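You operate a simulated robot arm through the tools that you are given. There is no shell and no other tool.

The job below is to be done with a simulated two-armed robot. You get a single attempt, and the scene is never put back.

JOB
Replace the peeling label on lidded carton 27 with a new one.
Fine: use the teal pad; the old label goes on the yellow sheet, the new one square in the frame; put the pad back; the carton stays where it is. Set down upright: teal pad.
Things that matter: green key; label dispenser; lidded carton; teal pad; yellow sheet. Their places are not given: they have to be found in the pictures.

The check looks at the end state, three seconds after you hand in, the way a careful person would. Anything else that was tipped, shoved, dropped, spilled or broken makes it a failure. Flat cloth is picked up by pressing the open fingertips on it (5 to 10 N) and closing them slowly along it; thin cloth reads only 2 to 8 mm in the jaws.

ROBOT AND FRAMES
Two 6-joint arms with two-finger parallel grippers on one trunk that stands fixed in place. Base frame: the origin is at the foot of the trunk, x ahead of it, y to its left, z up. Units: m, degrees, N and s.
The left shoulder is at [0.28, 0.185, 1.155], the right one opposite. With the tool pointing down near the work surface each hand reaches from about 0.54 to 0.92 m from the base axis, measured 20 degrees to its own side. Payload 1.57 kg a hand.
Tool frame (each hand has its own): the origin (TCP) lies between the finger pads and is the grasp point; the fingertips stand 0.03 m ahead of it; z points along the fingers, y is the line along which they close. Largest opening 0.08 m; finger width 0.017, thickness 0.012; the body of the gripper, 0.04 by 0.082 m, starts 0.08 m behind the TCP.
Orientation is told as [roll, pitch, yaw] about the base's x, y, z axes, in that order, counted from this pose: with the fingers straight down and closing along the base's y, the tool's x points along the base's -x, its y along +y and its z along -z.

CONTROLS
- The arms move only by the tool servo_tool. It takes "left_deltas", "right_deltas" or both (then of equal length, played together; a hand with none holds still); each is a list of rows, each a list of 3 entries, a list of its own where there are three numbers: the closure in counts, from 0 (fully open) to 255 (shut), then the shift along the base's x, y, z in m, then the turn, a rotation vector about the base's x, y, z in degrees. In form: [[claw, [dx, dy, dz], [ax, ay, az]], ...]. A call has 1 to 20 rows; each row shifts and turns the commanded pose from where the row before left it. Each row takes 0.2 s and may step no farther than 0.05 m and 8.6 degrees from the row before; otherwise, or with a gripper value out of range, the whole call is refused. Where a pose cannot be reached the arm comes as near as it can. A force on the tool above 40 N (or 10 N above the force at the start of the call, whichever is more), or a blocked arm, ends the call early, and 0.2 s more pass. Each finger travels about 0.153 m/s and halts on what it meets, pressing with about 36 N; the grip force reading is that of the motor and also rises with nothing between the fingers. The clock runs only during rows and for 0.2 s after the last one: add rows that do not move to give the fingers time. It gives the time, the measured TCP pose, the force on the tool (base axes), the opening and the grip force at its end, in the units of the frame above (readings bear some noise), with the torque about the TCP (base axes, N m) and any sound that the robot's microphone picked up.
- Cameras (640 x 400 px; columns grow to the right, rows downward): "scene" is now at [0.2219, 0.0475, 1.5935]; the picture's right is [0.59, -0.81, 0.00], its down [-0.59, -0.44, -0.68] and it looks along [0.55, 0.40, -0.74] (base axes); focal length 364 px, centre (320, 200). "left" rides on the left gripper at [0.072, 0.007, -0.122] in its tool frame; the picture's right is [-0.09, 1.00, 0.00], its down [-0.84, -0.08, -0.54] and it looks along [-0.54, -0.05, 0.84] (tool axes); focal length 238 px, centre (320, 200). "right" rides on the right gripper at [0.072, -0.007, -0.122] in its tool frame; the picture's right is [0.09, 1.00, 0.00], its down [-0.84, 0.08, -0.54] and it looks along [-0.54, 0.05, 0.84] (tool axes); focal length 238 px, centre (320, 200).
- grab_frame(camera): a new picture of that camera. The clock stands still meanwhile.
- slide_trunk(by): slides the trunk up (or, below 0, down) by that many m; the arms and the scene camera ride with it, the base frame stays. It gives what a move gives, with no picture.
- turn_head(pan, tilt): turns the head with the scene camera to pan (to the left, within 86 degrees either way) and tilt (down, from -29 to 69), counted from straight ahead of the robot. It gives what a move gives.
- point_at(camera, pixels): there is no depth. For up to 12 entries [column, row, z] of the newest picture of that camera ("zoom" is the newest enlarged one), the place [x, y] in the base frame at which the ray of that pixel passes the height z, good to about 0.002 m. The clock stands still meanwhile.
- inspect(camera, box): a new picture of the part [left, top, right, bottom] of that camera's present view, enlarged. The clock stands still meanwhile.
- close_job(): hands the job in; it is judged then, once.

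Open the grippers and draw the arms clear of the work before you hand the job in, unless the task says otherwise.

The tools are called after ">>>" as a command line: name --argument value ..., lists and objects as JSON in quotes. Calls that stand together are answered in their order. servo_tool: Moves the arms, as the interface text tells. Its arguments: {"type":"object","properties":{"left_deltas":{"type":"array","items":{"type":"array"}},"right_deltas":{"type":"array","items":{"type":"array"}}},"required":[]} The other tools are called the same way: slide_trunk (by) moves the trunk up or down; turn_head (pan, tilt) turns the head that bears the scene camera; grab_frame (camera) takes a picture; point_at (camera, pixels) gives the place at which the rays of pixels pass given heights; inspect (camera, box) takes an enlarged picture of a part of a camera's view; close_job () hands the job in.

At the start:

```text
time_s: 0.0
left_tool_pos: [0.3557, 0.4961, 1.1603]
left_ee_rot: [0.0, -0.1, 0.0]
left_wrist_force: [0.4, -0.1, -0.6]
left_ft_torque: [-0.03, 0.01, -0.02]
left_finger_gap: 0.0801
left_gripper_force: 0.0
right_tool_pos: [0.609, 0.0301, 1.1728]
right_ee_rot: [0.0, 0.0, 0.1]
right_wrist_force: [0.4, -0.5, 0.7]
right_ft_torque: [0.0, 0.01, 0.0]
right_finger_gap: 0.0802
right_gripper_force: 0.1
trunk travel left (down, up): [-0.85, 0.14]
head pan, tilt (commanded): [36.2, 47.5]
```

scene: 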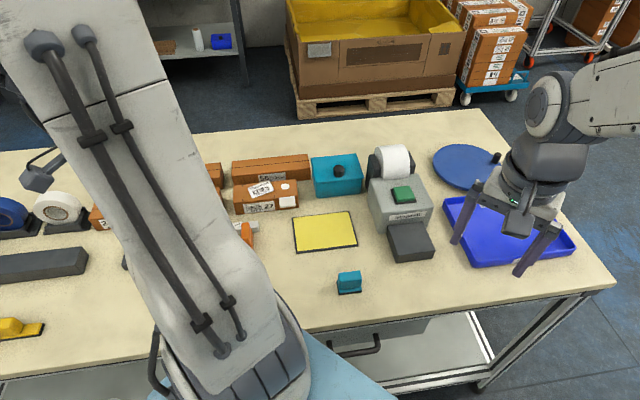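
right: 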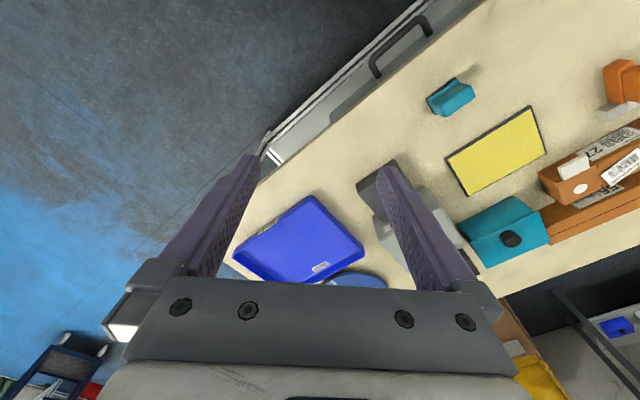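
left: 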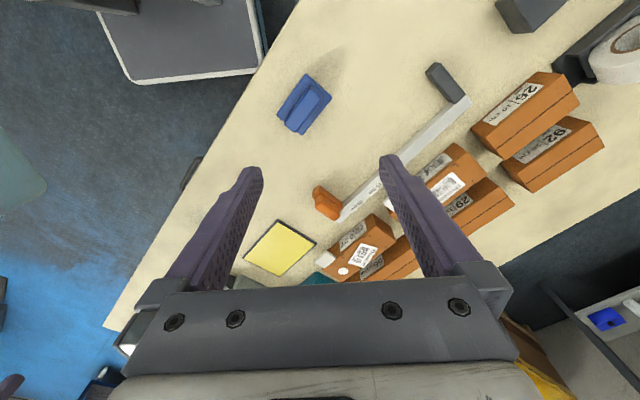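

The first pictures show a table with cartons around (265,190), a yellow sheet (325,230), a grey dispenser with a green key (403,194) and a teal pad (350,280). I look closer at these parts before moving.

>>> inspect --camera "scene" --box '[200, 130, 360, 260]'

>>> inspect --camera "scene" --box '[320, 130, 480, 300]'

>>> inspect --camera "right" --box '[400, 50, 640, 280]'

>>> inspect --camera "left" --box '[220, 60, 620, 300]'

```text
3.08 times, centred on (280, 195) of scene
```

zoom: 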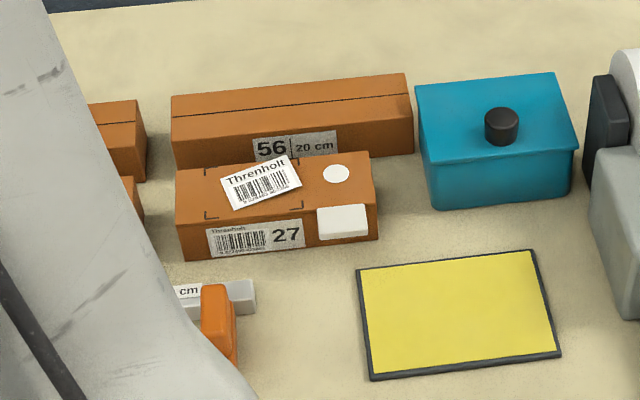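

```text
2.35 times, centred on (400, 215) of scene
```

zoom: 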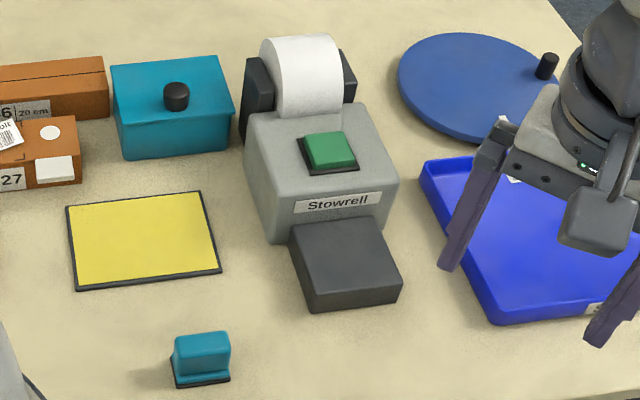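

```text
1.74 times, centred on (520, 165) of right
```

zoom: 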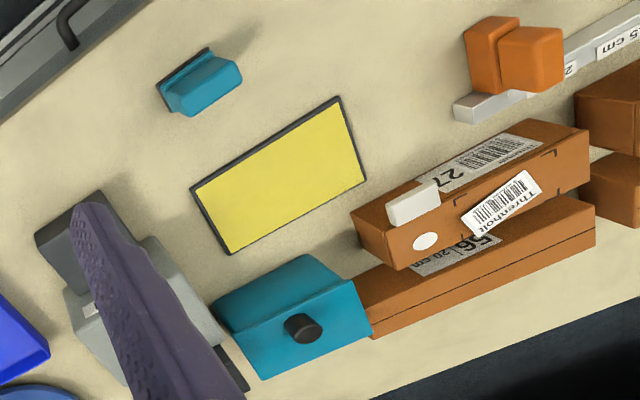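

```text
1.60 times, centred on (420, 180) of left
```

zoom: 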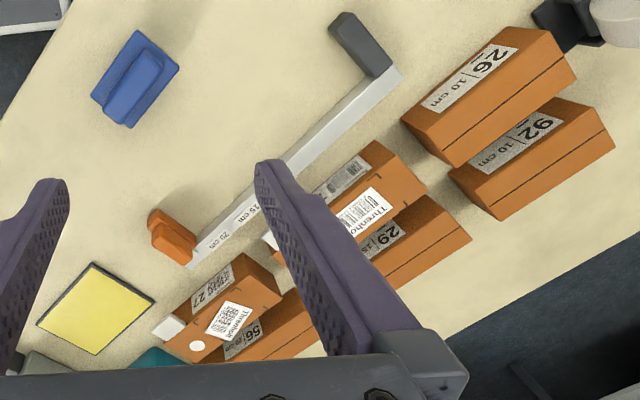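

The pictures show carton 27 with a skewed "Threnholt" label on its lid and printed corner marks, plus the sheet, dispenser, key and pad. I triangulate the sheet corners in the scene and right views to get the table height.

>>> point_at --camera "scene" --pixels '[[292.0, 217.1, 0.7], [292.0, 217.1, 0.8], [292.0, 217.1, 0.9], [349.2, 211.2, 0.7], [349.2, 211.2, 0.8], [349.2, 211.2, 0.9], [358.2, 245.3, 0.7], [358.2, 245.3, 0.8], [358.2, 245.3, 0.9], [296.6, 253.4, 0.7], [296.6, 253.4, 0.8], [296.6, 253.4, 0.9]]'

>>> point_at --camera "right" --pixels '[[545.9, 154.7, 0.7], [545.9, 154.7, 0.8], [545.9, 154.7, 0.9], [467.7, 195.5, 0.7], [467.7, 195.5, 0.8], [467.7, 195.5, 0.9], [446.4, 157.5, 0.7], [446.4, 157.5, 0.8], [446.4, 157.5, 0.9], [531.5, 105.8, 0.7], [531.5, 105.8, 0.8], [531.5, 105.8, 0.9]]'

```text
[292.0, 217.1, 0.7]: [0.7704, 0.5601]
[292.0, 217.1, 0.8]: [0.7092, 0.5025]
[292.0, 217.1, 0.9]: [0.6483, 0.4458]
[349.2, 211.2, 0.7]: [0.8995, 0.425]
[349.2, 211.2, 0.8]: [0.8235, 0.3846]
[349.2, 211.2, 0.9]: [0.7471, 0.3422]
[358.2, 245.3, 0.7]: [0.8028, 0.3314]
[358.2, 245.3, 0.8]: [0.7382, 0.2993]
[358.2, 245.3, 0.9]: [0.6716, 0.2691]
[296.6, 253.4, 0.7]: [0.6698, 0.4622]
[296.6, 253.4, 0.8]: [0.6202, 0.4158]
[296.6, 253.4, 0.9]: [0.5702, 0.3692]
```

```text
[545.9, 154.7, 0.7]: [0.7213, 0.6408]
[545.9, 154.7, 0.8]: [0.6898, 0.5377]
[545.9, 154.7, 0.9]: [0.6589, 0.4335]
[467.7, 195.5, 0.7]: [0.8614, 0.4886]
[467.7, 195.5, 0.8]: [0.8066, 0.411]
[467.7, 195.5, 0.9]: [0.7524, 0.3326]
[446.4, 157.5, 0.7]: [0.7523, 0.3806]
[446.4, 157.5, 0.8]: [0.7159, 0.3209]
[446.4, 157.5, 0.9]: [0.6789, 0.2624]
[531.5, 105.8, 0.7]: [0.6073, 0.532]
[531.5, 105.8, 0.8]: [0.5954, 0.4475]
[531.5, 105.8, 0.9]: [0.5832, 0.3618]
```

The four sheet corners agree on a height of about z=0.873 for the sheet. I zoom on carton 27, the pad and the dispenser for finer detail.

>>> inspect --camera "right" --box '[520, 100, 640, 220]'

>>> inspect --camera "scene" --box '[230, 160, 310, 220]'

>>> inspect --camera "scene" --box '[320, 250, 380, 300]'

>>> inspect --camera "scene" --box '[360, 140, 450, 270]'

```text
3.33 times, centred on (580, 160) of right
```

zoom: 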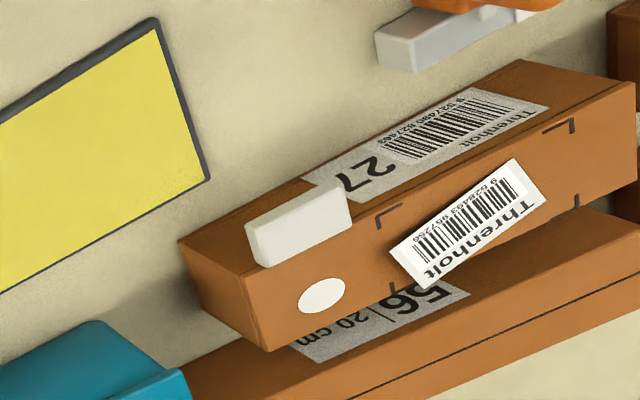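

```text
6.67 times, centred on (270, 190) of scene
```

zoom: 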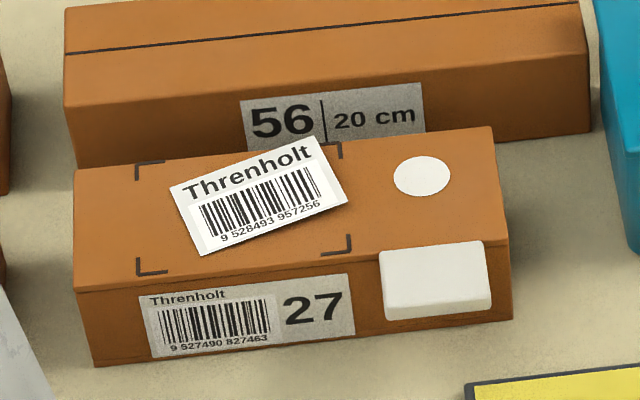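

```text
8.00 times, centred on (350, 275) of scene
```

zoom: 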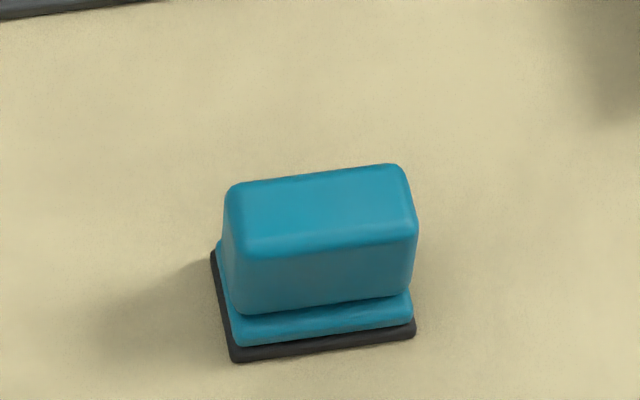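

```text
3.08 times, centred on (405, 205) of scene
```

zoom: 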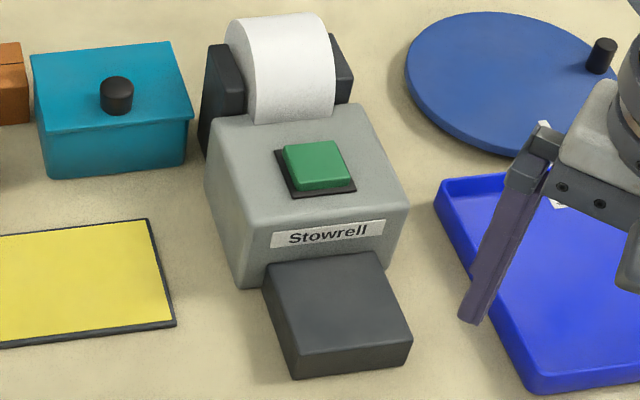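

Carton 27's lid, frame marks and old label are clear in the zooms. I triangulate lid corners, pad and dispenser points at several heights.

>>> point_at --camera "scene" --pixels '[[295.6, 179.05, 0.87], [295.6, 179.05, 0.97], [298.5, 195.7, 0.87], [298.5, 195.7, 0.97], [233.3, 185.65, 0.87], [233.3, 185.65, 0.97], [233.7, 203.6, 0.87], [233.7, 203.6, 0.97], [236.3, 214.9, 0.87], [236.3, 214.9, 0.97], [298.9, 207.7, 0.87], [298.9, 207.7, 0.97]]'

>>> point_at --camera "right" --pixels '[[562.9, 205.6, 0.87], [562.9, 205.6, 0.97], [557.5, 183.1, 0.87], [557.5, 183.1, 0.97], [537.4, 172.3, 0.87], [537.4, 172.3, 0.97], [597.1, 164.2, 0.87], [597.1, 164.2, 0.97], [656.6, 136.3, 0.87], [656.6, 136.3, 0.97]]'

```text
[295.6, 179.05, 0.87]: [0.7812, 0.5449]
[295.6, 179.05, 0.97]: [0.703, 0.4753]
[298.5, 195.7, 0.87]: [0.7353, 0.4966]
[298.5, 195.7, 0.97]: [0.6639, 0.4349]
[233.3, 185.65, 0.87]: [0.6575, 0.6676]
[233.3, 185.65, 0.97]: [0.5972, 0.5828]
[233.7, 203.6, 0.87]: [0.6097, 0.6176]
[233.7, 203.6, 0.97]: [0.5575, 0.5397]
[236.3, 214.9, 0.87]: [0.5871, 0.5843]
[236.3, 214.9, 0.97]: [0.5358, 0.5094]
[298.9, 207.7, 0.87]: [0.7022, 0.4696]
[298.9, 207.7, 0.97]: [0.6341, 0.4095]
```

```text
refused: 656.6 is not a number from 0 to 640
```

>>> point_at --camera "right" --pixels '[[562.9, 205.6, 0.87], [562.9, 205.6, 0.97], [557.5, 183.1, 0.87], [557.5, 183.1, 0.97], [537.4, 172.3, 0.87], [537.4, 172.3, 0.97], [597.1, 164.2, 0.87], [597.1, 164.2, 0.97]]'

```text
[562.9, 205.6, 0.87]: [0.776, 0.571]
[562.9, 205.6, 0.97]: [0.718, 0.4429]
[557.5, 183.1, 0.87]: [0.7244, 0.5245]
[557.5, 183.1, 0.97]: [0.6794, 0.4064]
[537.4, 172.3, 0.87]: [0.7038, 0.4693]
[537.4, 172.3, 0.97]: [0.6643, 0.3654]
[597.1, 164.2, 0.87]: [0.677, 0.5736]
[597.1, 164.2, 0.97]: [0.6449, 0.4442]
```

The carton base lands at z≈0.87 in both views (table height) and the lid at z≈0.915, with its long axis at about -45 degrees. I zoom the right view on the pad and dispenser next.

>>> inspect --camera "right" --box '[410, 70, 490, 130]'

>>> inspect --camera "right" --box '[350, 150, 510, 270]'

>>> inspect --camera "left" --box '[230, 180, 410, 300]'

```text
6.67 times, centred on (450, 100) of right
```

zoom: 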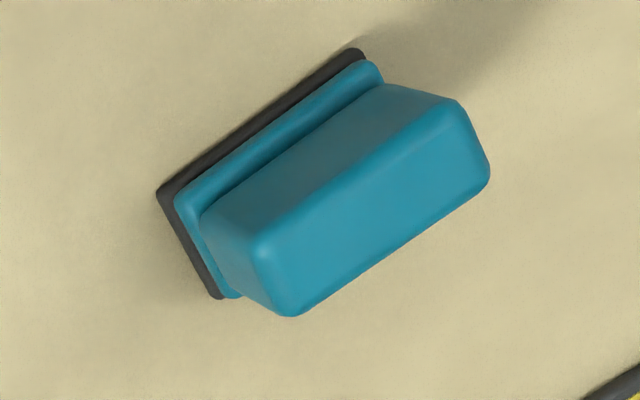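

```text
3.33 times, centred on (430, 210) of right
```

zoom: 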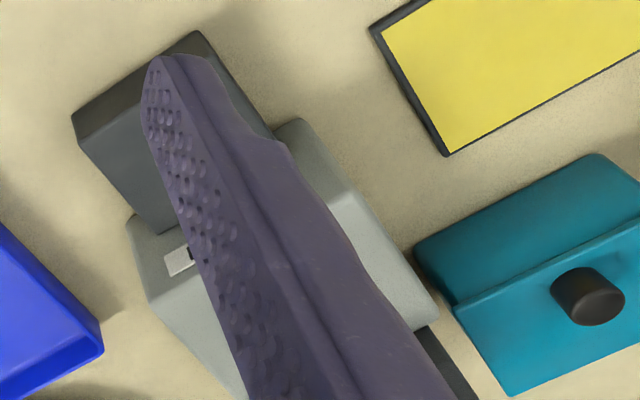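

```text
3.33 times, centred on (320, 240) of left
```

zoom: 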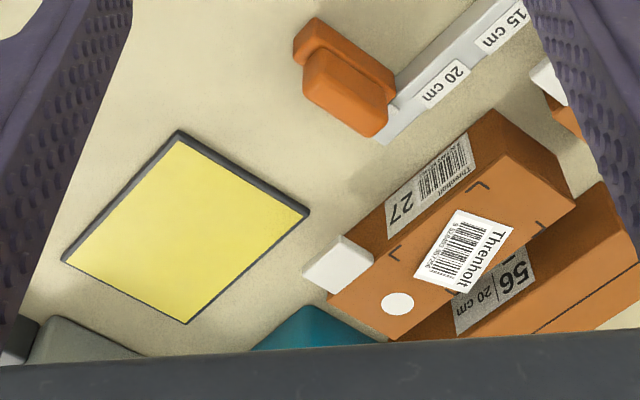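

The pad's black base corners and handle top are visible in both views. I query them to get the pad's position, size and orientation.

>>> point_at --camera "scene" --pixels '[[339.25, 295.1, 0.872], [361.9, 291.4, 0.872], [336.5, 281.4, 0.872], [340, 281.25, 0.87], [340, 281.25, 0.93], [362.1, 279.4, 0.87], [362.1, 279.4, 0.93], [360.25, 270.6, 0.87], [360.25, 270.6, 0.93], [338.5, 273.1, 0.87], [338.5, 273.1, 0.93]]'

>>> point_at --camera "right" --pixels '[[455.2, 77.2, 0.872], [425.6, 98.5, 0.872], [435.0, 114.7, 0.872], [441.3, 107.5, 0.87], [441.3, 107.5, 0.93], [470.2, 85.0, 0.87], [470.2, 85.0, 0.93], [475.5, 97.0, 0.87], [475.5, 97.0, 0.93], [445.5, 117.2, 0.87], [445.5, 117.2, 0.93]]'

```text
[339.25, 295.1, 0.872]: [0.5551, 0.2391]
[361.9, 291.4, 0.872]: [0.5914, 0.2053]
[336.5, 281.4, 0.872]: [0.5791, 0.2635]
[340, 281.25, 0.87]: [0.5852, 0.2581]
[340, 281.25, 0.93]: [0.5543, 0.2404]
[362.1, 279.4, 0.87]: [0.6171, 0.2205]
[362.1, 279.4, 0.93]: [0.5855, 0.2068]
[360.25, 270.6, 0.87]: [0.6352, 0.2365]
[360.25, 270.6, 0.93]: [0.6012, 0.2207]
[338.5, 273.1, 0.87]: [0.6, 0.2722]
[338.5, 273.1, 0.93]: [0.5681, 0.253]
```

```text
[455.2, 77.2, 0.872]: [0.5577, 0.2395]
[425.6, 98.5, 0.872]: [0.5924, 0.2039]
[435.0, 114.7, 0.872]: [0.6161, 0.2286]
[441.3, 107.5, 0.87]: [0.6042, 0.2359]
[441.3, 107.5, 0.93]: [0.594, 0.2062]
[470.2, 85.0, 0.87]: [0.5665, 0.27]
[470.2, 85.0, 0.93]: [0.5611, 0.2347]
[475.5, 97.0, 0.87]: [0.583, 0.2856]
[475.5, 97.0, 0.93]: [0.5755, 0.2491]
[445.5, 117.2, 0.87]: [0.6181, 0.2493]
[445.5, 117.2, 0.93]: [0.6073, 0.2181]
```

The pad's centre is about (0.586, 0.234) with its long axis near -44.5° and handle top near z 0.912. Now I query the dispenser: key, body corners and dark plate in the scene view.

>>> point_at --camera "scene" --pixels '[[404.4, 193.6, 0.93], [404.4, 193.6, 0.98], [404.4, 193.6, 1.03], [410.8, 240.7, 0.87], [410.8, 240.7, 0.92], [379, 232, 0.87], [386, 222, 0.9], [428, 217, 0.9], [439, 246, 0.9], [396, 256, 0.9], [396.6, 263, 0.87], [437, 258, 0.87]]'

>>> inspect --camera "scene" --box '[370, 170, 450, 270]'

```text
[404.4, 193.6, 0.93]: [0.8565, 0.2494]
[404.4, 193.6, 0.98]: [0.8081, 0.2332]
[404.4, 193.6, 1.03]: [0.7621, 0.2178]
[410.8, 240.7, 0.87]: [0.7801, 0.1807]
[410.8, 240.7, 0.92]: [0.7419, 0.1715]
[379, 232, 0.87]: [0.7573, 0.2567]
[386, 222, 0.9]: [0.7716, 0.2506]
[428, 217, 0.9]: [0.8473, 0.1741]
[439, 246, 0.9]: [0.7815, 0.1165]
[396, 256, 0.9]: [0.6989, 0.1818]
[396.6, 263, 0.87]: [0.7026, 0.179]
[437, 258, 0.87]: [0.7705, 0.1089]
```

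```text
4.00 times, centred on (410, 220) of scene
```

zoom: 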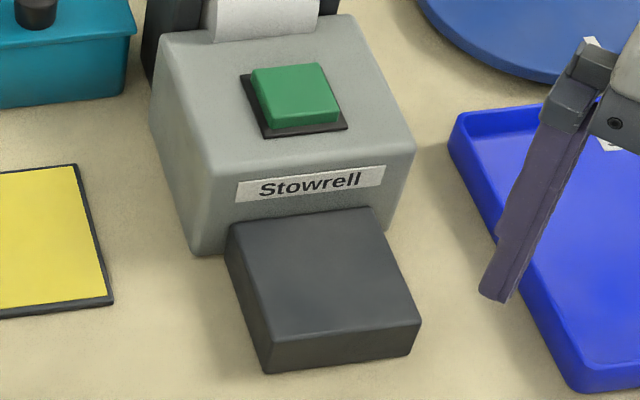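

The dark plate sits at about (0.74,0.17) and the key near (0.83,0.24). I move the right arm to the right, out of the way of the dispenser.

>>> servo_tool --right_deltas '[[0, [0, -0.04, 0], [0, 0, 0]], [0, [0, -0.04, 0], [0, 0, 0]], [0, [0, -0.04, 0], [0, 0, 0]], [0, [0, -0.04, 0], [0, 0, 0]], [0, [0, -0.04, 0], [0, 0, 0]], [0, [0, -0.04, 0], [0, 0, 0]], [0, [0, 0, 0], [0, 0, 0]]]'

>>> grab_frame --camera "right"

>>> grab_frame --camera "scene"

```text
time_s: 1.6
left_tool_pos: [0.3542, 0.4952, 1.159]
left_ee_rot: [0.0, 0.0, -0.1]
left_wrist_force: [-0.6, -0.2, 0.5]
left_ft_torque: [-0.01, 0.01, 0.03]
left_finger_gap: 0.08
left_gripper_force: 0.0
right_tool_pos: [0.6079, -0.2112, 1.1722]
right_ee_rot: [0.0, 0.1, 0.1]
right_wrist_force: [0.3, 0.2, 0.3]
right_ft_torque: [0.0, -0.01, -0.02]
right_finger_gap: 0.08
right_gripper_force: 0.0
trunk travel left (down, up): [-0.85, 0.14]
head pan, tilt (commanded): [36.2, 47.5]
```

```text
taken
```

right: 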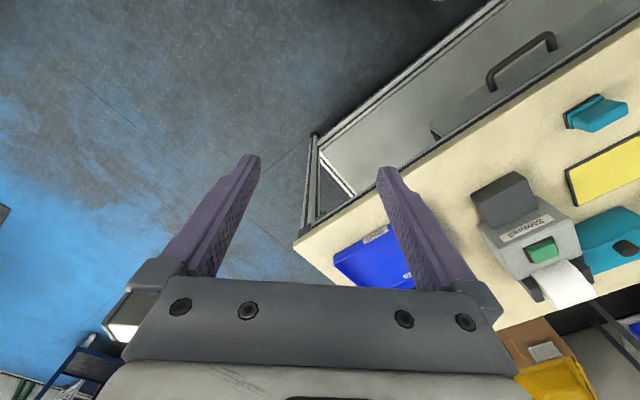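

```text
taken
```

scene: 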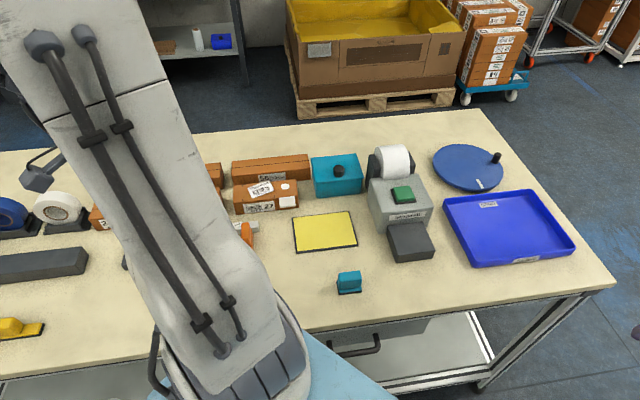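

The right arm is clear now and the dispenser shows at (530,230) in the right view, with the key near (541,251). I zoom there to triangulate.

>>> inspect --camera "right" --box '[460, 160, 600, 310]'

>>> inspect --camera "scene" --box '[360, 140, 580, 270]'

```text
2.67 times, centred on (530, 235) of right
```

zoom: 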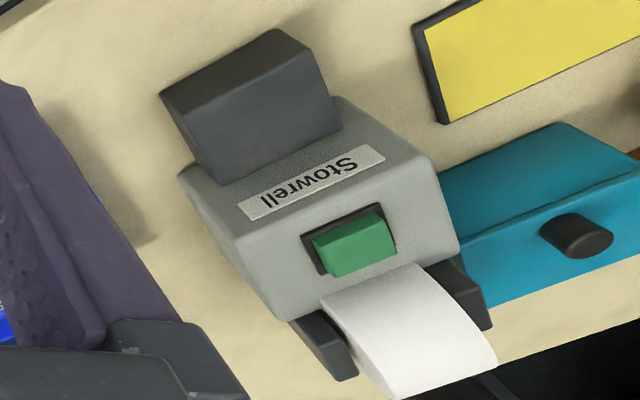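

```text
2.91 times, centred on (470, 205) of scene
```

zoom: 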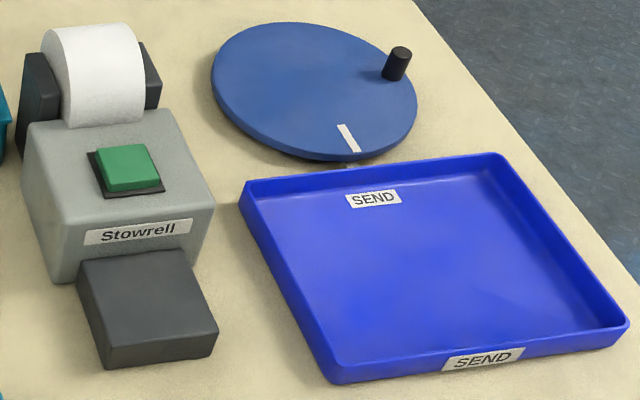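

I need the key's top face and the plate's corners more precisely, so I zoom both views on the dispenser key.

>>> inspect --camera "right" --box '[515, 230, 570, 265]'

>>> inspect --camera "right" --box '[460, 160, 550, 220]'

>>> inspect --camera "scene" --box '[385, 175, 425, 205]'

>>> inspect --camera "scene" --box '[370, 205, 450, 265]'

```text
11.43 times, centred on (542, 248) of right
```

zoom: 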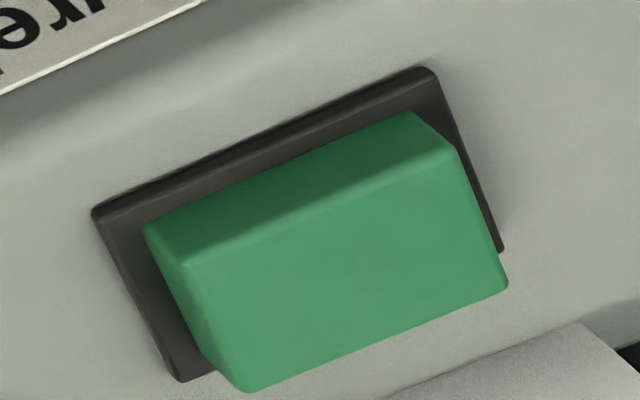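

```text
6.67 times, centred on (505, 190) of right
```

zoom: 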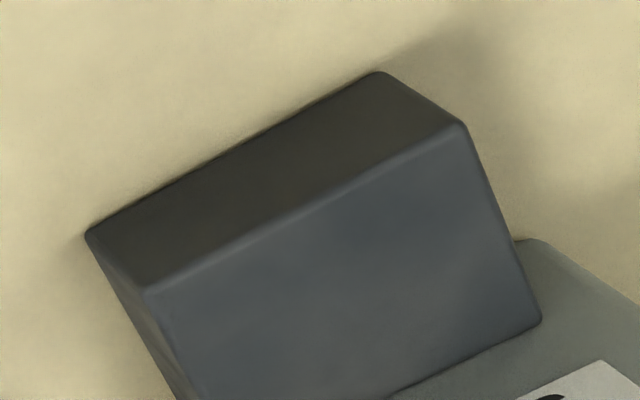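

```text
13.33 times, centred on (405, 190) of scene
```

zoom: 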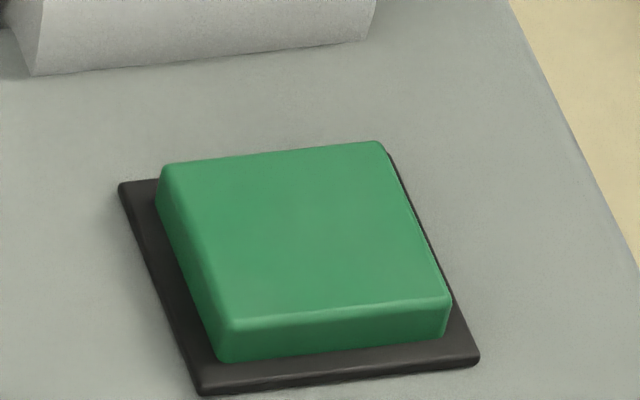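

```text
6.67 times, centred on (410, 235) of scene
```

zoom: 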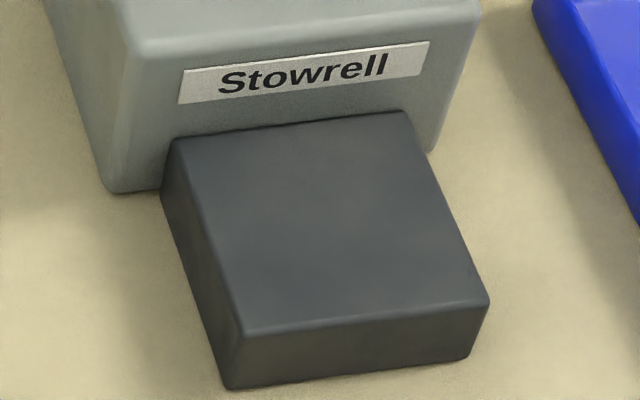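

I take these corner pixels (key top around scene (404,192), plate top around scene (411,238)) and project them from both cameras.

>>> point_at --camera "scene" --pixels '[[393.2, 187.45, 0.95], [393.2, 187.45, 1.0], [409.7, 185.65, 0.95], [409.7, 185.65, 1.0], [414.8, 197.5, 0.95], [414.8, 197.5, 1.0], [398.1, 199.2, 0.95], [398.1, 199.2, 1.0], [435.3, 250, 0.87], [435.3, 250, 0.92], [398, 254.9, 0.87], [398, 254.9, 0.92]]'

>>> point_at --camera "right" --pixels '[[558.4, 255.3, 0.95], [558.4, 255.3, 1.0], [535.6, 264.8, 0.95], [535.6, 264.8, 1.0], [530.2, 253.7, 0.95], [530.2, 253.7, 1.0], [554.0, 243.45, 0.95], [554.0, 243.45, 1.0], [479.2, 203.5, 0.87], [479.2, 203.5, 0.92], [526.4, 178.75, 0.87], [526.4, 178.75, 0.92]]'

>>> point_at --camera "scene" --pixels '[[423.0, 221.8, 0.87], [423.0, 221.8, 0.92], [387.8, 226, 0.87], [387.8, 226, 0.92], [396.2, 263.2, 0.87], [432.2, 258.7, 0.87]]'

>>> point_at --camera "right" --pixels '[[538, 208.3, 0.87], [538, 208.3, 0.92], [470.2, 194.95, 0.87], [513.7, 170.8, 0.87]]'

```text
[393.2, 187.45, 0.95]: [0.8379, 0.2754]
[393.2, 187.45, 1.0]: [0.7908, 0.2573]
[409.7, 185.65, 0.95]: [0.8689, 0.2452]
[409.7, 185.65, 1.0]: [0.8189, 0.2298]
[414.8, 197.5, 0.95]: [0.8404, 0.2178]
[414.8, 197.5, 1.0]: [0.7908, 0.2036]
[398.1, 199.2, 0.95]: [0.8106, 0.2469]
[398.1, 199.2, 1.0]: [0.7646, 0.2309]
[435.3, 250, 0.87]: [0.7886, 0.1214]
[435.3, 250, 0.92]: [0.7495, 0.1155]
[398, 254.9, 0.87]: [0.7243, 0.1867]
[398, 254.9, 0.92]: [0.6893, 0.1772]
```

```text
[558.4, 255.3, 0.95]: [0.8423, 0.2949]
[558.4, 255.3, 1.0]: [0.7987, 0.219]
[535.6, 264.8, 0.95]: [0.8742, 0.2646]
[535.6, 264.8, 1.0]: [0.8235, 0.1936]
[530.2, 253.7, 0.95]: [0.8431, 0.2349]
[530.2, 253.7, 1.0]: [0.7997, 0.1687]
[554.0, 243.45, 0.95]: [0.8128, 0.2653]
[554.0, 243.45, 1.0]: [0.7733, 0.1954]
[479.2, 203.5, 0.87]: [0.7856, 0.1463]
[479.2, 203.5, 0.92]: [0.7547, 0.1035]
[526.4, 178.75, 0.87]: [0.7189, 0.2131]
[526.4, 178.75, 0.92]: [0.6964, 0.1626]
```

```text
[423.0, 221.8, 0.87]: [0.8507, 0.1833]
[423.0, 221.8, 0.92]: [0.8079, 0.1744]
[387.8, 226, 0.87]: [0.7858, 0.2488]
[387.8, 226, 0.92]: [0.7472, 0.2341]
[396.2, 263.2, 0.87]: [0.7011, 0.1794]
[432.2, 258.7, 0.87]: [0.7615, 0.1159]
```

```text
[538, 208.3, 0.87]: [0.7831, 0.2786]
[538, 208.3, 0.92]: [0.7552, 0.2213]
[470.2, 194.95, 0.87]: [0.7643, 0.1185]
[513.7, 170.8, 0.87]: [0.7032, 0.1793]
```

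The key top is at about (0.825,0.241,0.967), the plate top at z≈0.9035 centred (0.761,0.178), and everything lies at -45°. I bring the left hand forward over the table with yaw -45°, staying high, for a close view.

>>> servo_tool --left_deltas '[[0, [0.0375, -0.0242, 0], [0, 0, -7.5]], [0, [0.0375, -0.0242, 0], [0, 0, -7.5]], [0, [0.0375, -0.0242, 0], [0, 0, -7.5]], [0, [0.0375, -0.0242, 0], [0, 0, -7.5]], [0, [0.0375, -0.0242, 0], [0, 0, -7.5]], [0, [0.0375, -0.0242, 0], [0, 0, -7.5]], [0, [0, 0, 0], [0, 0, 0]]]'

>>> grab_frame --camera "left"

>>> grab_frame --camera "scene"

```text
time_s: 3.2
left_tool_pos: [0.5817, 0.3508, 1.1576]
left_ee_rot: [-0.1, 0.0, -45.1]
left_wrist_force: [0.3, -0.3, 0.2]
left_ft_torque: [-0.02, 0.0, 0.01]
left_finger_gap: 0.08
left_gripper_force: 0.1
right_tool_pos: [0.6072, -0.2099, 1.1719]
right_ee_rot: [0.1, -0.1, 0.1]
right_wrist_force: [0.0, 0.4, 0.2]
right_ft_torque: [0.02, 0.03, 0.02]
right_finger_gap: 0.08
right_gripper_force: 0.2
trunk travel left (down, up): [-0.85, 0.14]
head pan, tilt (commanded): [36.2, 47.5]
```

```text
taken
```

left: 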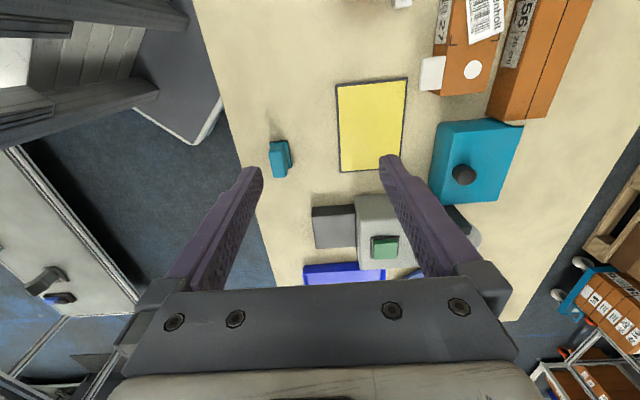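

```text
taken
```

scene: 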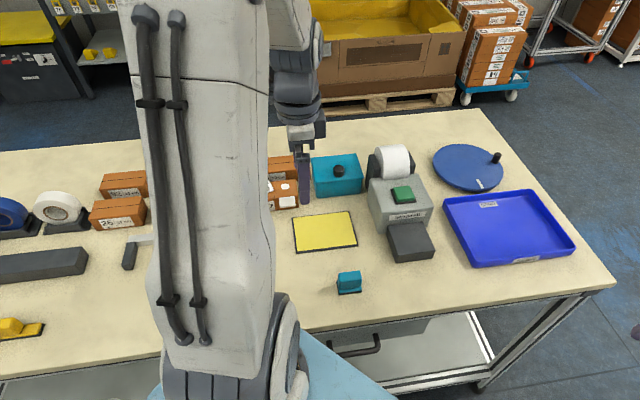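

The left view is now aligned with the table: pad (280,159), sheet (372,125), key (384,247). I zoom on the key and pad in this view to refine positions.

>>> inspect --camera "left" --box '[350, 220, 420, 270]'

>>> inspect --camera "left" --box '[250, 130, 310, 190]'

>>> inspect --camera "left" --box '[400, 0, 520, 110]'

>>> inspect --camera "left" --box '[320, 60, 420, 190]'

```text
8.00 times, centred on (385, 245) of left
```

zoom: 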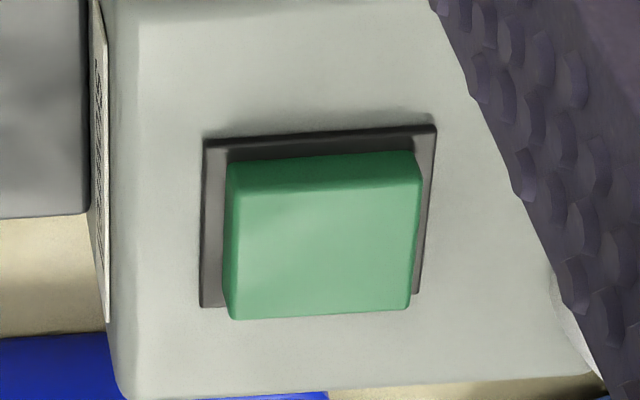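

```text
6.67 times, centred on (280, 160) of left
```

zoom: 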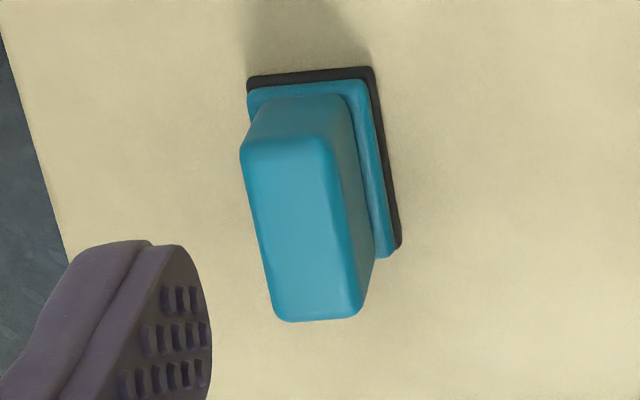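

```text
3.64 times, centred on (460, 55) of left
```

zoom: 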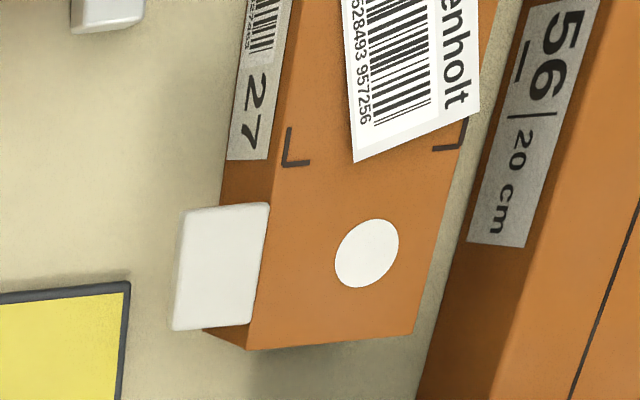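

```text
3.08 times, centred on (370, 125) of left
```

zoom: 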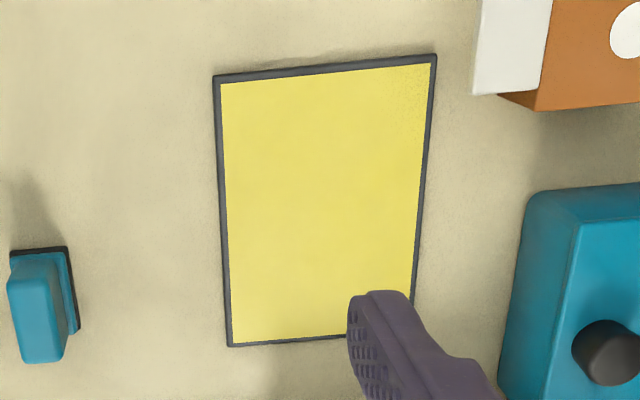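

I project the key top centre (385.4,251.3), the pad handle top and base corners from this left view.

>>> point_at --camera "left" --pixels '[[385.4, 251.25, 0.967], [268.75, 152.2, 0.912], [281.5, 151.0, 0.912], [286.0, 176.5, 0.912], [274.0, 178.0, 0.912], [277.5, 164.5, 0.912], [269.2, 141.7, 0.871], [287.95, 140.2, 0.871], [292.0, 167.0, 0.871]]'

```text
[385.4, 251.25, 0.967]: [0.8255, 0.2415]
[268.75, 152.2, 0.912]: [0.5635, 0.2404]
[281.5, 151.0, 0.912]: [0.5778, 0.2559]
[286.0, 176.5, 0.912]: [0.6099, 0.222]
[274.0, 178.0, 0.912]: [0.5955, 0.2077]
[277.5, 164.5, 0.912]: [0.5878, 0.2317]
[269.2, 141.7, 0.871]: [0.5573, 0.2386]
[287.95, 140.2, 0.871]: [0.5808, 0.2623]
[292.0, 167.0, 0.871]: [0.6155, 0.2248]
```

The key centre reads (0.8255,0.2415) again, consistent with the other cameras. Before descending I check how close and high the paper roll behind the key is.

>>> point_at --camera "scene" --pixels '[[397, 178.5, 0.957], [390, 146, 0.98], [390, 146, 1.02], [390, 146, 1.06]]'

>>> point_at --camera "right" --pixels '[[577, 289, 0.98], [577, 289, 1.02], [577, 289, 1.06]]'

```text
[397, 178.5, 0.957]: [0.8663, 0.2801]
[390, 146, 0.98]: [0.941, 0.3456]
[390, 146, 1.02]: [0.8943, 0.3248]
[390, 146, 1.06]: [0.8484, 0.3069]
```

```text
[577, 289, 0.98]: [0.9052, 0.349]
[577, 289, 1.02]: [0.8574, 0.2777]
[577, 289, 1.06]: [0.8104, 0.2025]
```

The roll is ~0.056 m behind the key centre, so the hand clears it. I move the closed left fingers above the key at z≈1.06.

>>> servo_tool --left_deltas '[[255, [0.0351, -0.0155, -0.014], [0, 0, 0]], [255, [0.0351, -0.0155, -0.014], [0, 0, 0]], [255, [0.0351, -0.0155, -0.014], [0, 0, 0]], [255, [0.0351, -0.0155, -0.014], [0, 0, 0]], [255, [0.0351, -0.0155, -0.014], [0, 0, 0]], [255, [0.0351, -0.0155, -0.014], [0, 0, 0]], [255, [0.0351, -0.0155, -0.014], [0, 0, 0]], [255, [0, 0, 0], [0, 0, 0]], [255, [0, 0, 0], [0, 0, 0]]]'

>>> grab_frame --camera "left"

>>> grab_frame --camera "scene"

```text
time_s: 5.2
left_tool_pos: [0.8276, 0.245, 1.0633]
left_ee_rot: [0.0, 0.0, -45.0]
left_wrist_force: [0.8, -0.5, -0.2]
left_ft_torque: [0.0, 0.05, -0.01]
left_finger_gap: 0.0001
left_gripper_force: 21.5
right_tool_pos: [0.6072, -0.2108, 1.1716]
right_ee_rot: [0.0, 0.0, 0.0]
right_wrist_force: [-0.3, -0.3, -0.8]
right_ft_torque: [-0.01, 0.02, -0.02]
right_finger_gap: 0.0799
right_gripper_force: 0.1
trunk travel left (down, up): [-0.85, 0.14]
head pan, tilt (commanded): [36.2, 47.5]
```

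```text
taken
```

left: 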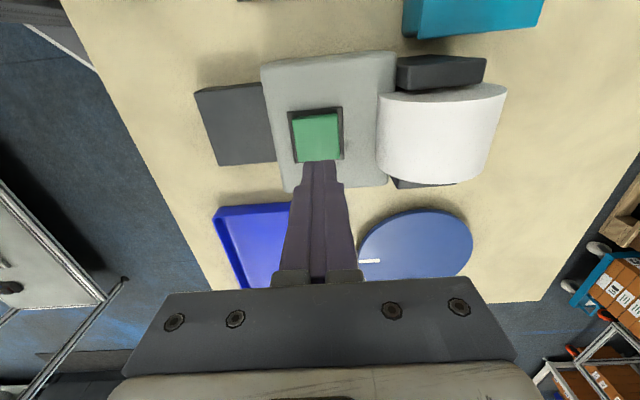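

```text
taken
```

scene: 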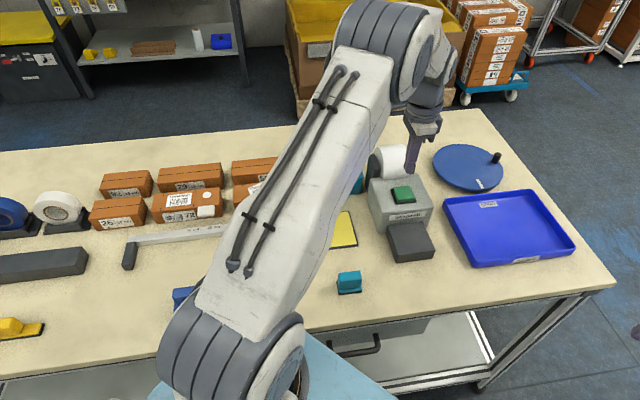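

The closed fingertips hover above the key (key at (318,137) in the left view). I shift 2–3 mm to centre, lower to z≈1.003, then step down gently.

>>> servo_tool --left_deltas '[[255, [-0.002, -0.0035, -0.02], [0, 0, 0]], [255, [0, 0, -0.02], [0, 0, 0]], [255, [0, 0, -0.02], [0, 0, 0]], [255, [0, 0, 0], [0, 0, 0]], [255, [0, 0, 0], [0, 0, 0]]]'

>>> grab_frame --camera "left"

```text
time_s: 6.4
left_tool_pos: [0.8245, 0.2404, 1.0024]
left_ee_rot: [0.0, -0.1, -45.0]
left_wrist_force: [0.5, -0.1, -0.3]
left_ft_torque: [-0.01, 0.01, 0.02]
left_finger_gap: 0.0
left_gripper_force: 21.8
right_tool_pos: [0.6074, -0.2108, 1.1722]
right_ee_rot: [0.0, 0.0, 0.1]
right_wrist_force: [-0.4, 0.1, 0.6]
right_ft_torque: [0.01, -0.01, -0.01]
right_finger_gap: 0.08
right_gripper_force: 0.0
trunk travel left (down, up): [-0.85, 0.14]
head pan, tilt (commanded): [36.2, 47.5]
```

```text
taken
```

left: 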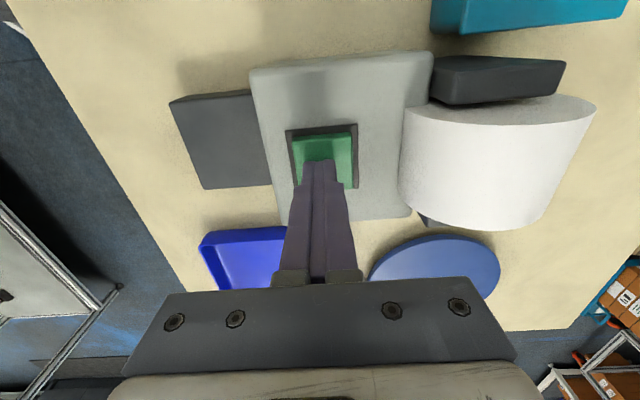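

Fingertips (320,165) are over the green key. I step down 2 mm per row and watch the force.

>>> servo_tool --left_deltas '[[255, [0, 0, -0.002], [0, 0, 0]], [255, [0, 0, -0.002], [0, 0, 0]], [255, [0, 0, -0.002], [0, 0, 0]], [255, [0, 0, -0.001], [0, 0, 0]], [255, [0, 0, 0], [0, 0, 0]]]'

```text
time_s: 7.6
left_tool_pos: [0.8238, 0.2397, 0.995]
left_ee_rot: [0.0, 0.0, -45.0]
left_wrist_force: [-0.8, -1.0, 1.9]
left_ft_torque: [0.0, -0.01, -0.01]
left_finger_gap: 0.0
left_gripper_force: 20.8
right_tool_pos: [0.6069, -0.2104, 1.1709]
right_ee_rot: [0.0, 0.0, -0.1]
right_wrist_force: [-0.3, -0.5, 0.1]
right_ft_torque: [-0.02, 0.0, -0.01]
right_finger_gap: 0.08
right_gripper_force: 0.0
trunk travel left (down, up): [-0.85, 0.14]
head pan, tilt (commanded): [36.2, 47.5]
```

Force z has risen to 1.9 N, so contact with the key is starting. I press a few more millimetres in small steps.

>>> servo_tool --left_deltas '[[255, [0, 0, -0.001], [0, 0, 0]], [255, [0, 0, -0.001], [0, 0, 0]], [255, [0, 0, -0.001], [0, 0, 0]], [255, [0, 0, 0], [0, 0, 0]]]'

```text
time_s: 8.6
left_tool_pos: [0.8229, 0.2396, 0.9934]
left_ee_rot: [0.0, 0.0, -45.0]
left_wrist_force: [0.1, 1.4, 3.5]
left_ft_torque: [0.01, -0.04, -0.02]
left_finger_gap: 0.0
left_gripper_force: 21.2
right_tool_pos: [0.606, -0.2104, 1.171]
right_ee_rot: [0.1, 0.0, 0.1]
right_wrist_force: [0.7, 0.1, 0.0]
right_ft_torque: [0.01, -0.02, -0.02]
right_finger_gap: 0.08
right_gripper_force: 0.0
trunk travel left (down, up): [-0.85, 0.14]
head pan, tilt (commanded): [36.2, 47.5]
heard: click
```

A click was heard at 3.5 N. I lift off the key now and look at the plate.

>>> servo_tool --left_deltas '[[255, [0, 0, 0.004], [0, 0, 0]], [255, [0, 0, 0.01], [0, 0, 0]], [255, [0, 0, 0.03], [0, 0, 0]], [255, [0, 0, 0.04], [0, 0, 0]], [255, [0, 0, 0], [0, 0, 0]]]'

>>> inspect --camera "scene" --box '[360, 170, 460, 270]'

>>> grab_frame --camera "left"

```text
time_s: 9.8
left_tool_pos: [0.8237, 0.2378, 1.079]
left_ee_rot: [0.0, 0.0, -45.0]
left_wrist_force: [0.1, 0.7, -0.6]
left_ft_torque: [0.03, 0.0, -0.02]
left_finger_gap: 0.0001
left_gripper_force: 20.8
right_tool_pos: [0.6081, -0.2098, 1.1706]
right_ee_rot: [-0.1, 0.0, 0.1]
right_wrist_force: [-0.3, 0.3, 0.2]
right_ft_torque: [0.02, -0.02, -0.03]
right_finger_gap: 0.0801
right_gripper_force: 0.1
trunk travel left (down, up): [-0.85, 0.14]
head pan, tilt (commanded): [36.2, 47.5]
```

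```text
4.00 times, centred on (410, 220) of scene
```

zoom: 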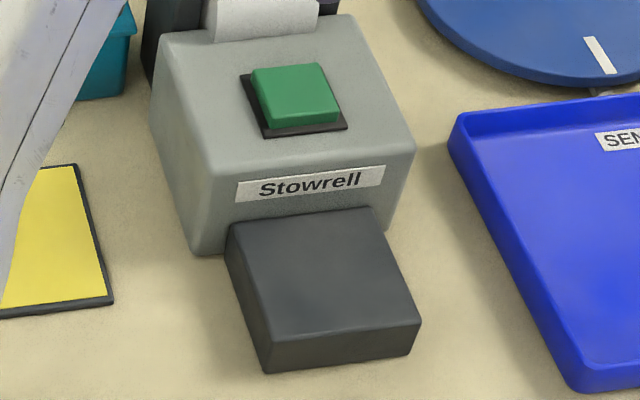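

```text
taken
```

left: 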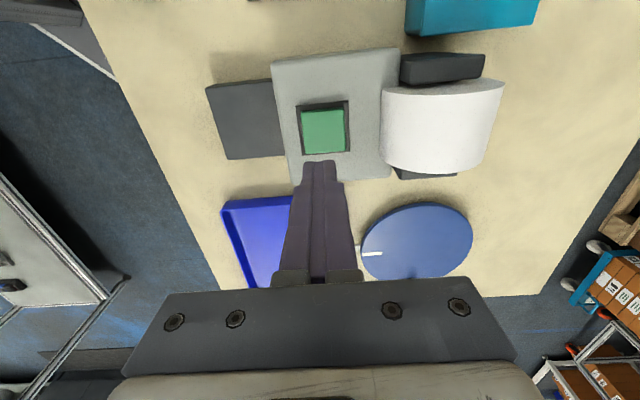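

No label on the plate yet. I wait about two seconds, in case the dispenser feeds after a delay.

>>> servo_tool --left_deltas '[[255, [0, 0, 0], [0, 0, 0]], [255, [0, 0, 0], [0, 0, 0]], [255, [0, 0, 0], [0, 0, 0]], [255, [0, 0, 0], [0, 0, 0]], [255, [0, 0, 0], [0, 0, 0]], [255, [0, 0, 0], [0, 0, 0]], [255, [0, 0, 0], [0, 0, 0]], [255, [0, 0, 0], [0, 0, 0]], [255, [0, 0, 0], [0, 0, 0]], [255, [0, 0, 0], [0, 0, 0]]]'

>>> inspect --camera "scene" --box '[360, 170, 460, 270]'

```text
time_s: 12.0
left_tool_pos: [0.8253, 0.2385, 1.0793]
left_ee_rot: [0.0, -0.1, -45.0]
left_wrist_force: [0.8, -0.5, -0.8]
left_ft_torque: [0.04, 0.04, -0.04]
left_finger_gap: 0.0
left_gripper_force: 21.2
right_tool_pos: [0.6075, -0.2112, 1.1712]
right_ee_rot: [0.0, 0.1, 0.1]
right_wrist_force: [0.5, -0.5, 0.4]
right_ft_torque: [0.01, 0.0, 0.0]
right_finger_gap: 0.0801
right_gripper_force: 0.0
trunk travel left (down, up): [-0.85, 0.14]
head pan, tilt (commanded): [36.2, 47.5]
```

```text
4.00 times, centred on (410, 220) of scene
```

zoom: 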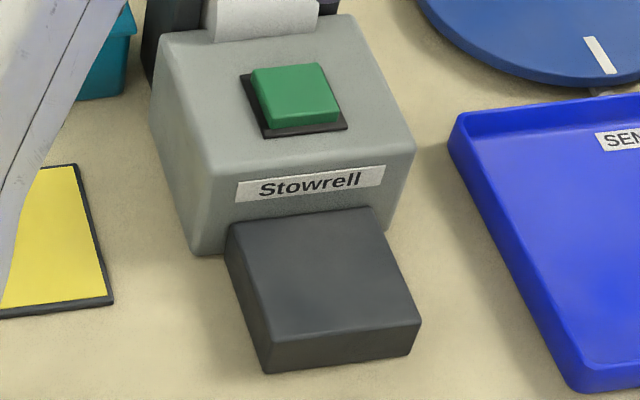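

Still no label after 2 s, so the press was likely too light or too short. I press again, deeper and holding, and look at the plate while holding.

>>> servo_tool --left_deltas '[[255, [0.001, 0.002, -0.035], [0, 0, 0]], [255, [0, 0, -0.035], [0, 0, 0]], [255, [0, 0, -0.006], [0, 0, 0]], [255, [0, 0, -0.003], [0, 0, 0]], [255, [0, 0, -0.002], [0, 0, 0]], [255, [0, 0, -0.001], [0, 0, 0]], [255, [0, 0, -0.001], [0, 0, 0]], [255, [0, 0, -0.001], [0, 0, 0]], [255, [0, 0, 0], [0, 0, 0]]]'

>>> inspect --camera "scene" --box '[360, 170, 460, 270]'

```text
time_s: 14.0
left_tool_pos: [0.8246, 0.2398, 0.9927]
left_ee_rot: [0.1, 0.0, -45.0]
left_wrist_force: [1.1, -0.2, 3.9]
left_ft_torque: [-0.01, -0.01, 0.02]
left_finger_gap: 0.0001
left_gripper_force: 20.9
right_tool_pos: [0.6071, -0.2104, 1.1717]
right_ee_rot: [0.1, 0.1, 0.0]
right_wrist_force: [-0.5, 0.6, -0.6]
right_ft_torque: [-0.04, -0.01, -0.01]
right_finger_gap: 0.0801
right_gripper_force: 0.1
trunk travel left (down, up): [-0.85, 0.14]
head pan, tilt (commanded): [36.2, 47.5]
heard: click
```

```text
4.00 times, centred on (410, 220) of scene
```

zoom: 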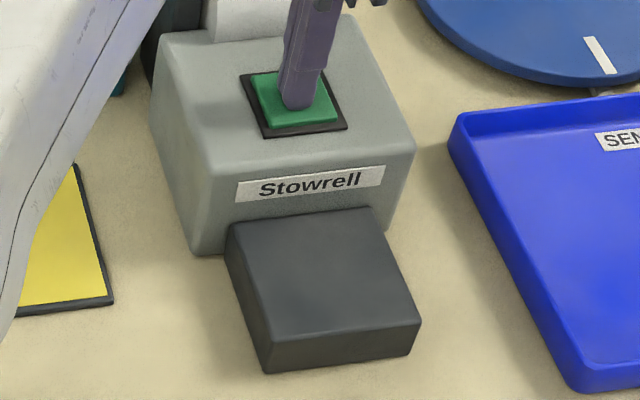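

The key is depressed with a click but there's no label. I hold it and press a little further (2 mm) for over a second.

>>> servo_tool --left_deltas '[[255, [0, 0, -0.001], [0, 0, 0]], [255, [0, 0, -0.001], [0, 0, 0]], [255, [0, 0, 0], [0, 0, 0]], [255, [0, 0, 0], [0, 0, 0]], [255, [0, 0, 0], [0, 0, 0]], [255, [0, 0, 0], [0, 0, 0]], [255, [0, 0, 0], [0, 0, 0]]]'

>>> inspect --camera "scene" --box '[360, 170, 460, 270]'

```text
time_s: 15.6
left_tool_pos: [0.8244, 0.24, 0.9896]
left_ee_rot: [0.0, 0.0, -45.0]
left_wrist_force: [-2.5, -0.9, 4.7]
left_ft_torque: [0.01, 0.08, 0.0]
left_finger_gap: 0.0
left_gripper_force: 21.5
right_tool_pos: [0.6069, -0.211, 1.1723]
right_ee_rot: [0.0, -0.1, 0.1]
right_wrist_force: [-0.2, -0.2, 0.0]
right_ft_torque: [-0.01, 0.01, 0.01]
right_finger_gap: 0.0802
right_gripper_force: 0.0
trunk travel left (down, up): [-0.85, 0.14]
head pan, tilt (commanded): [36.2, 47.5]
```

```text
4.00 times, centred on (410, 220) of scene
```

zoom: 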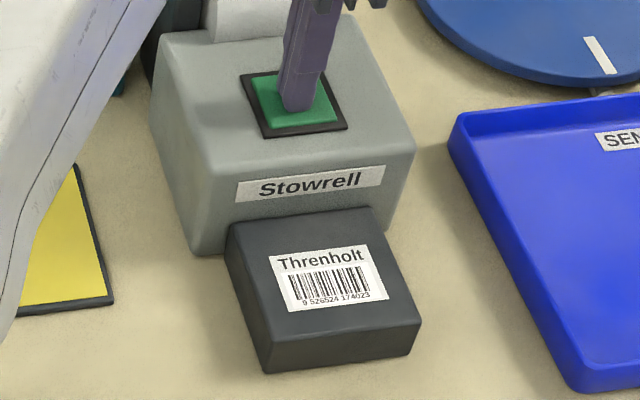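

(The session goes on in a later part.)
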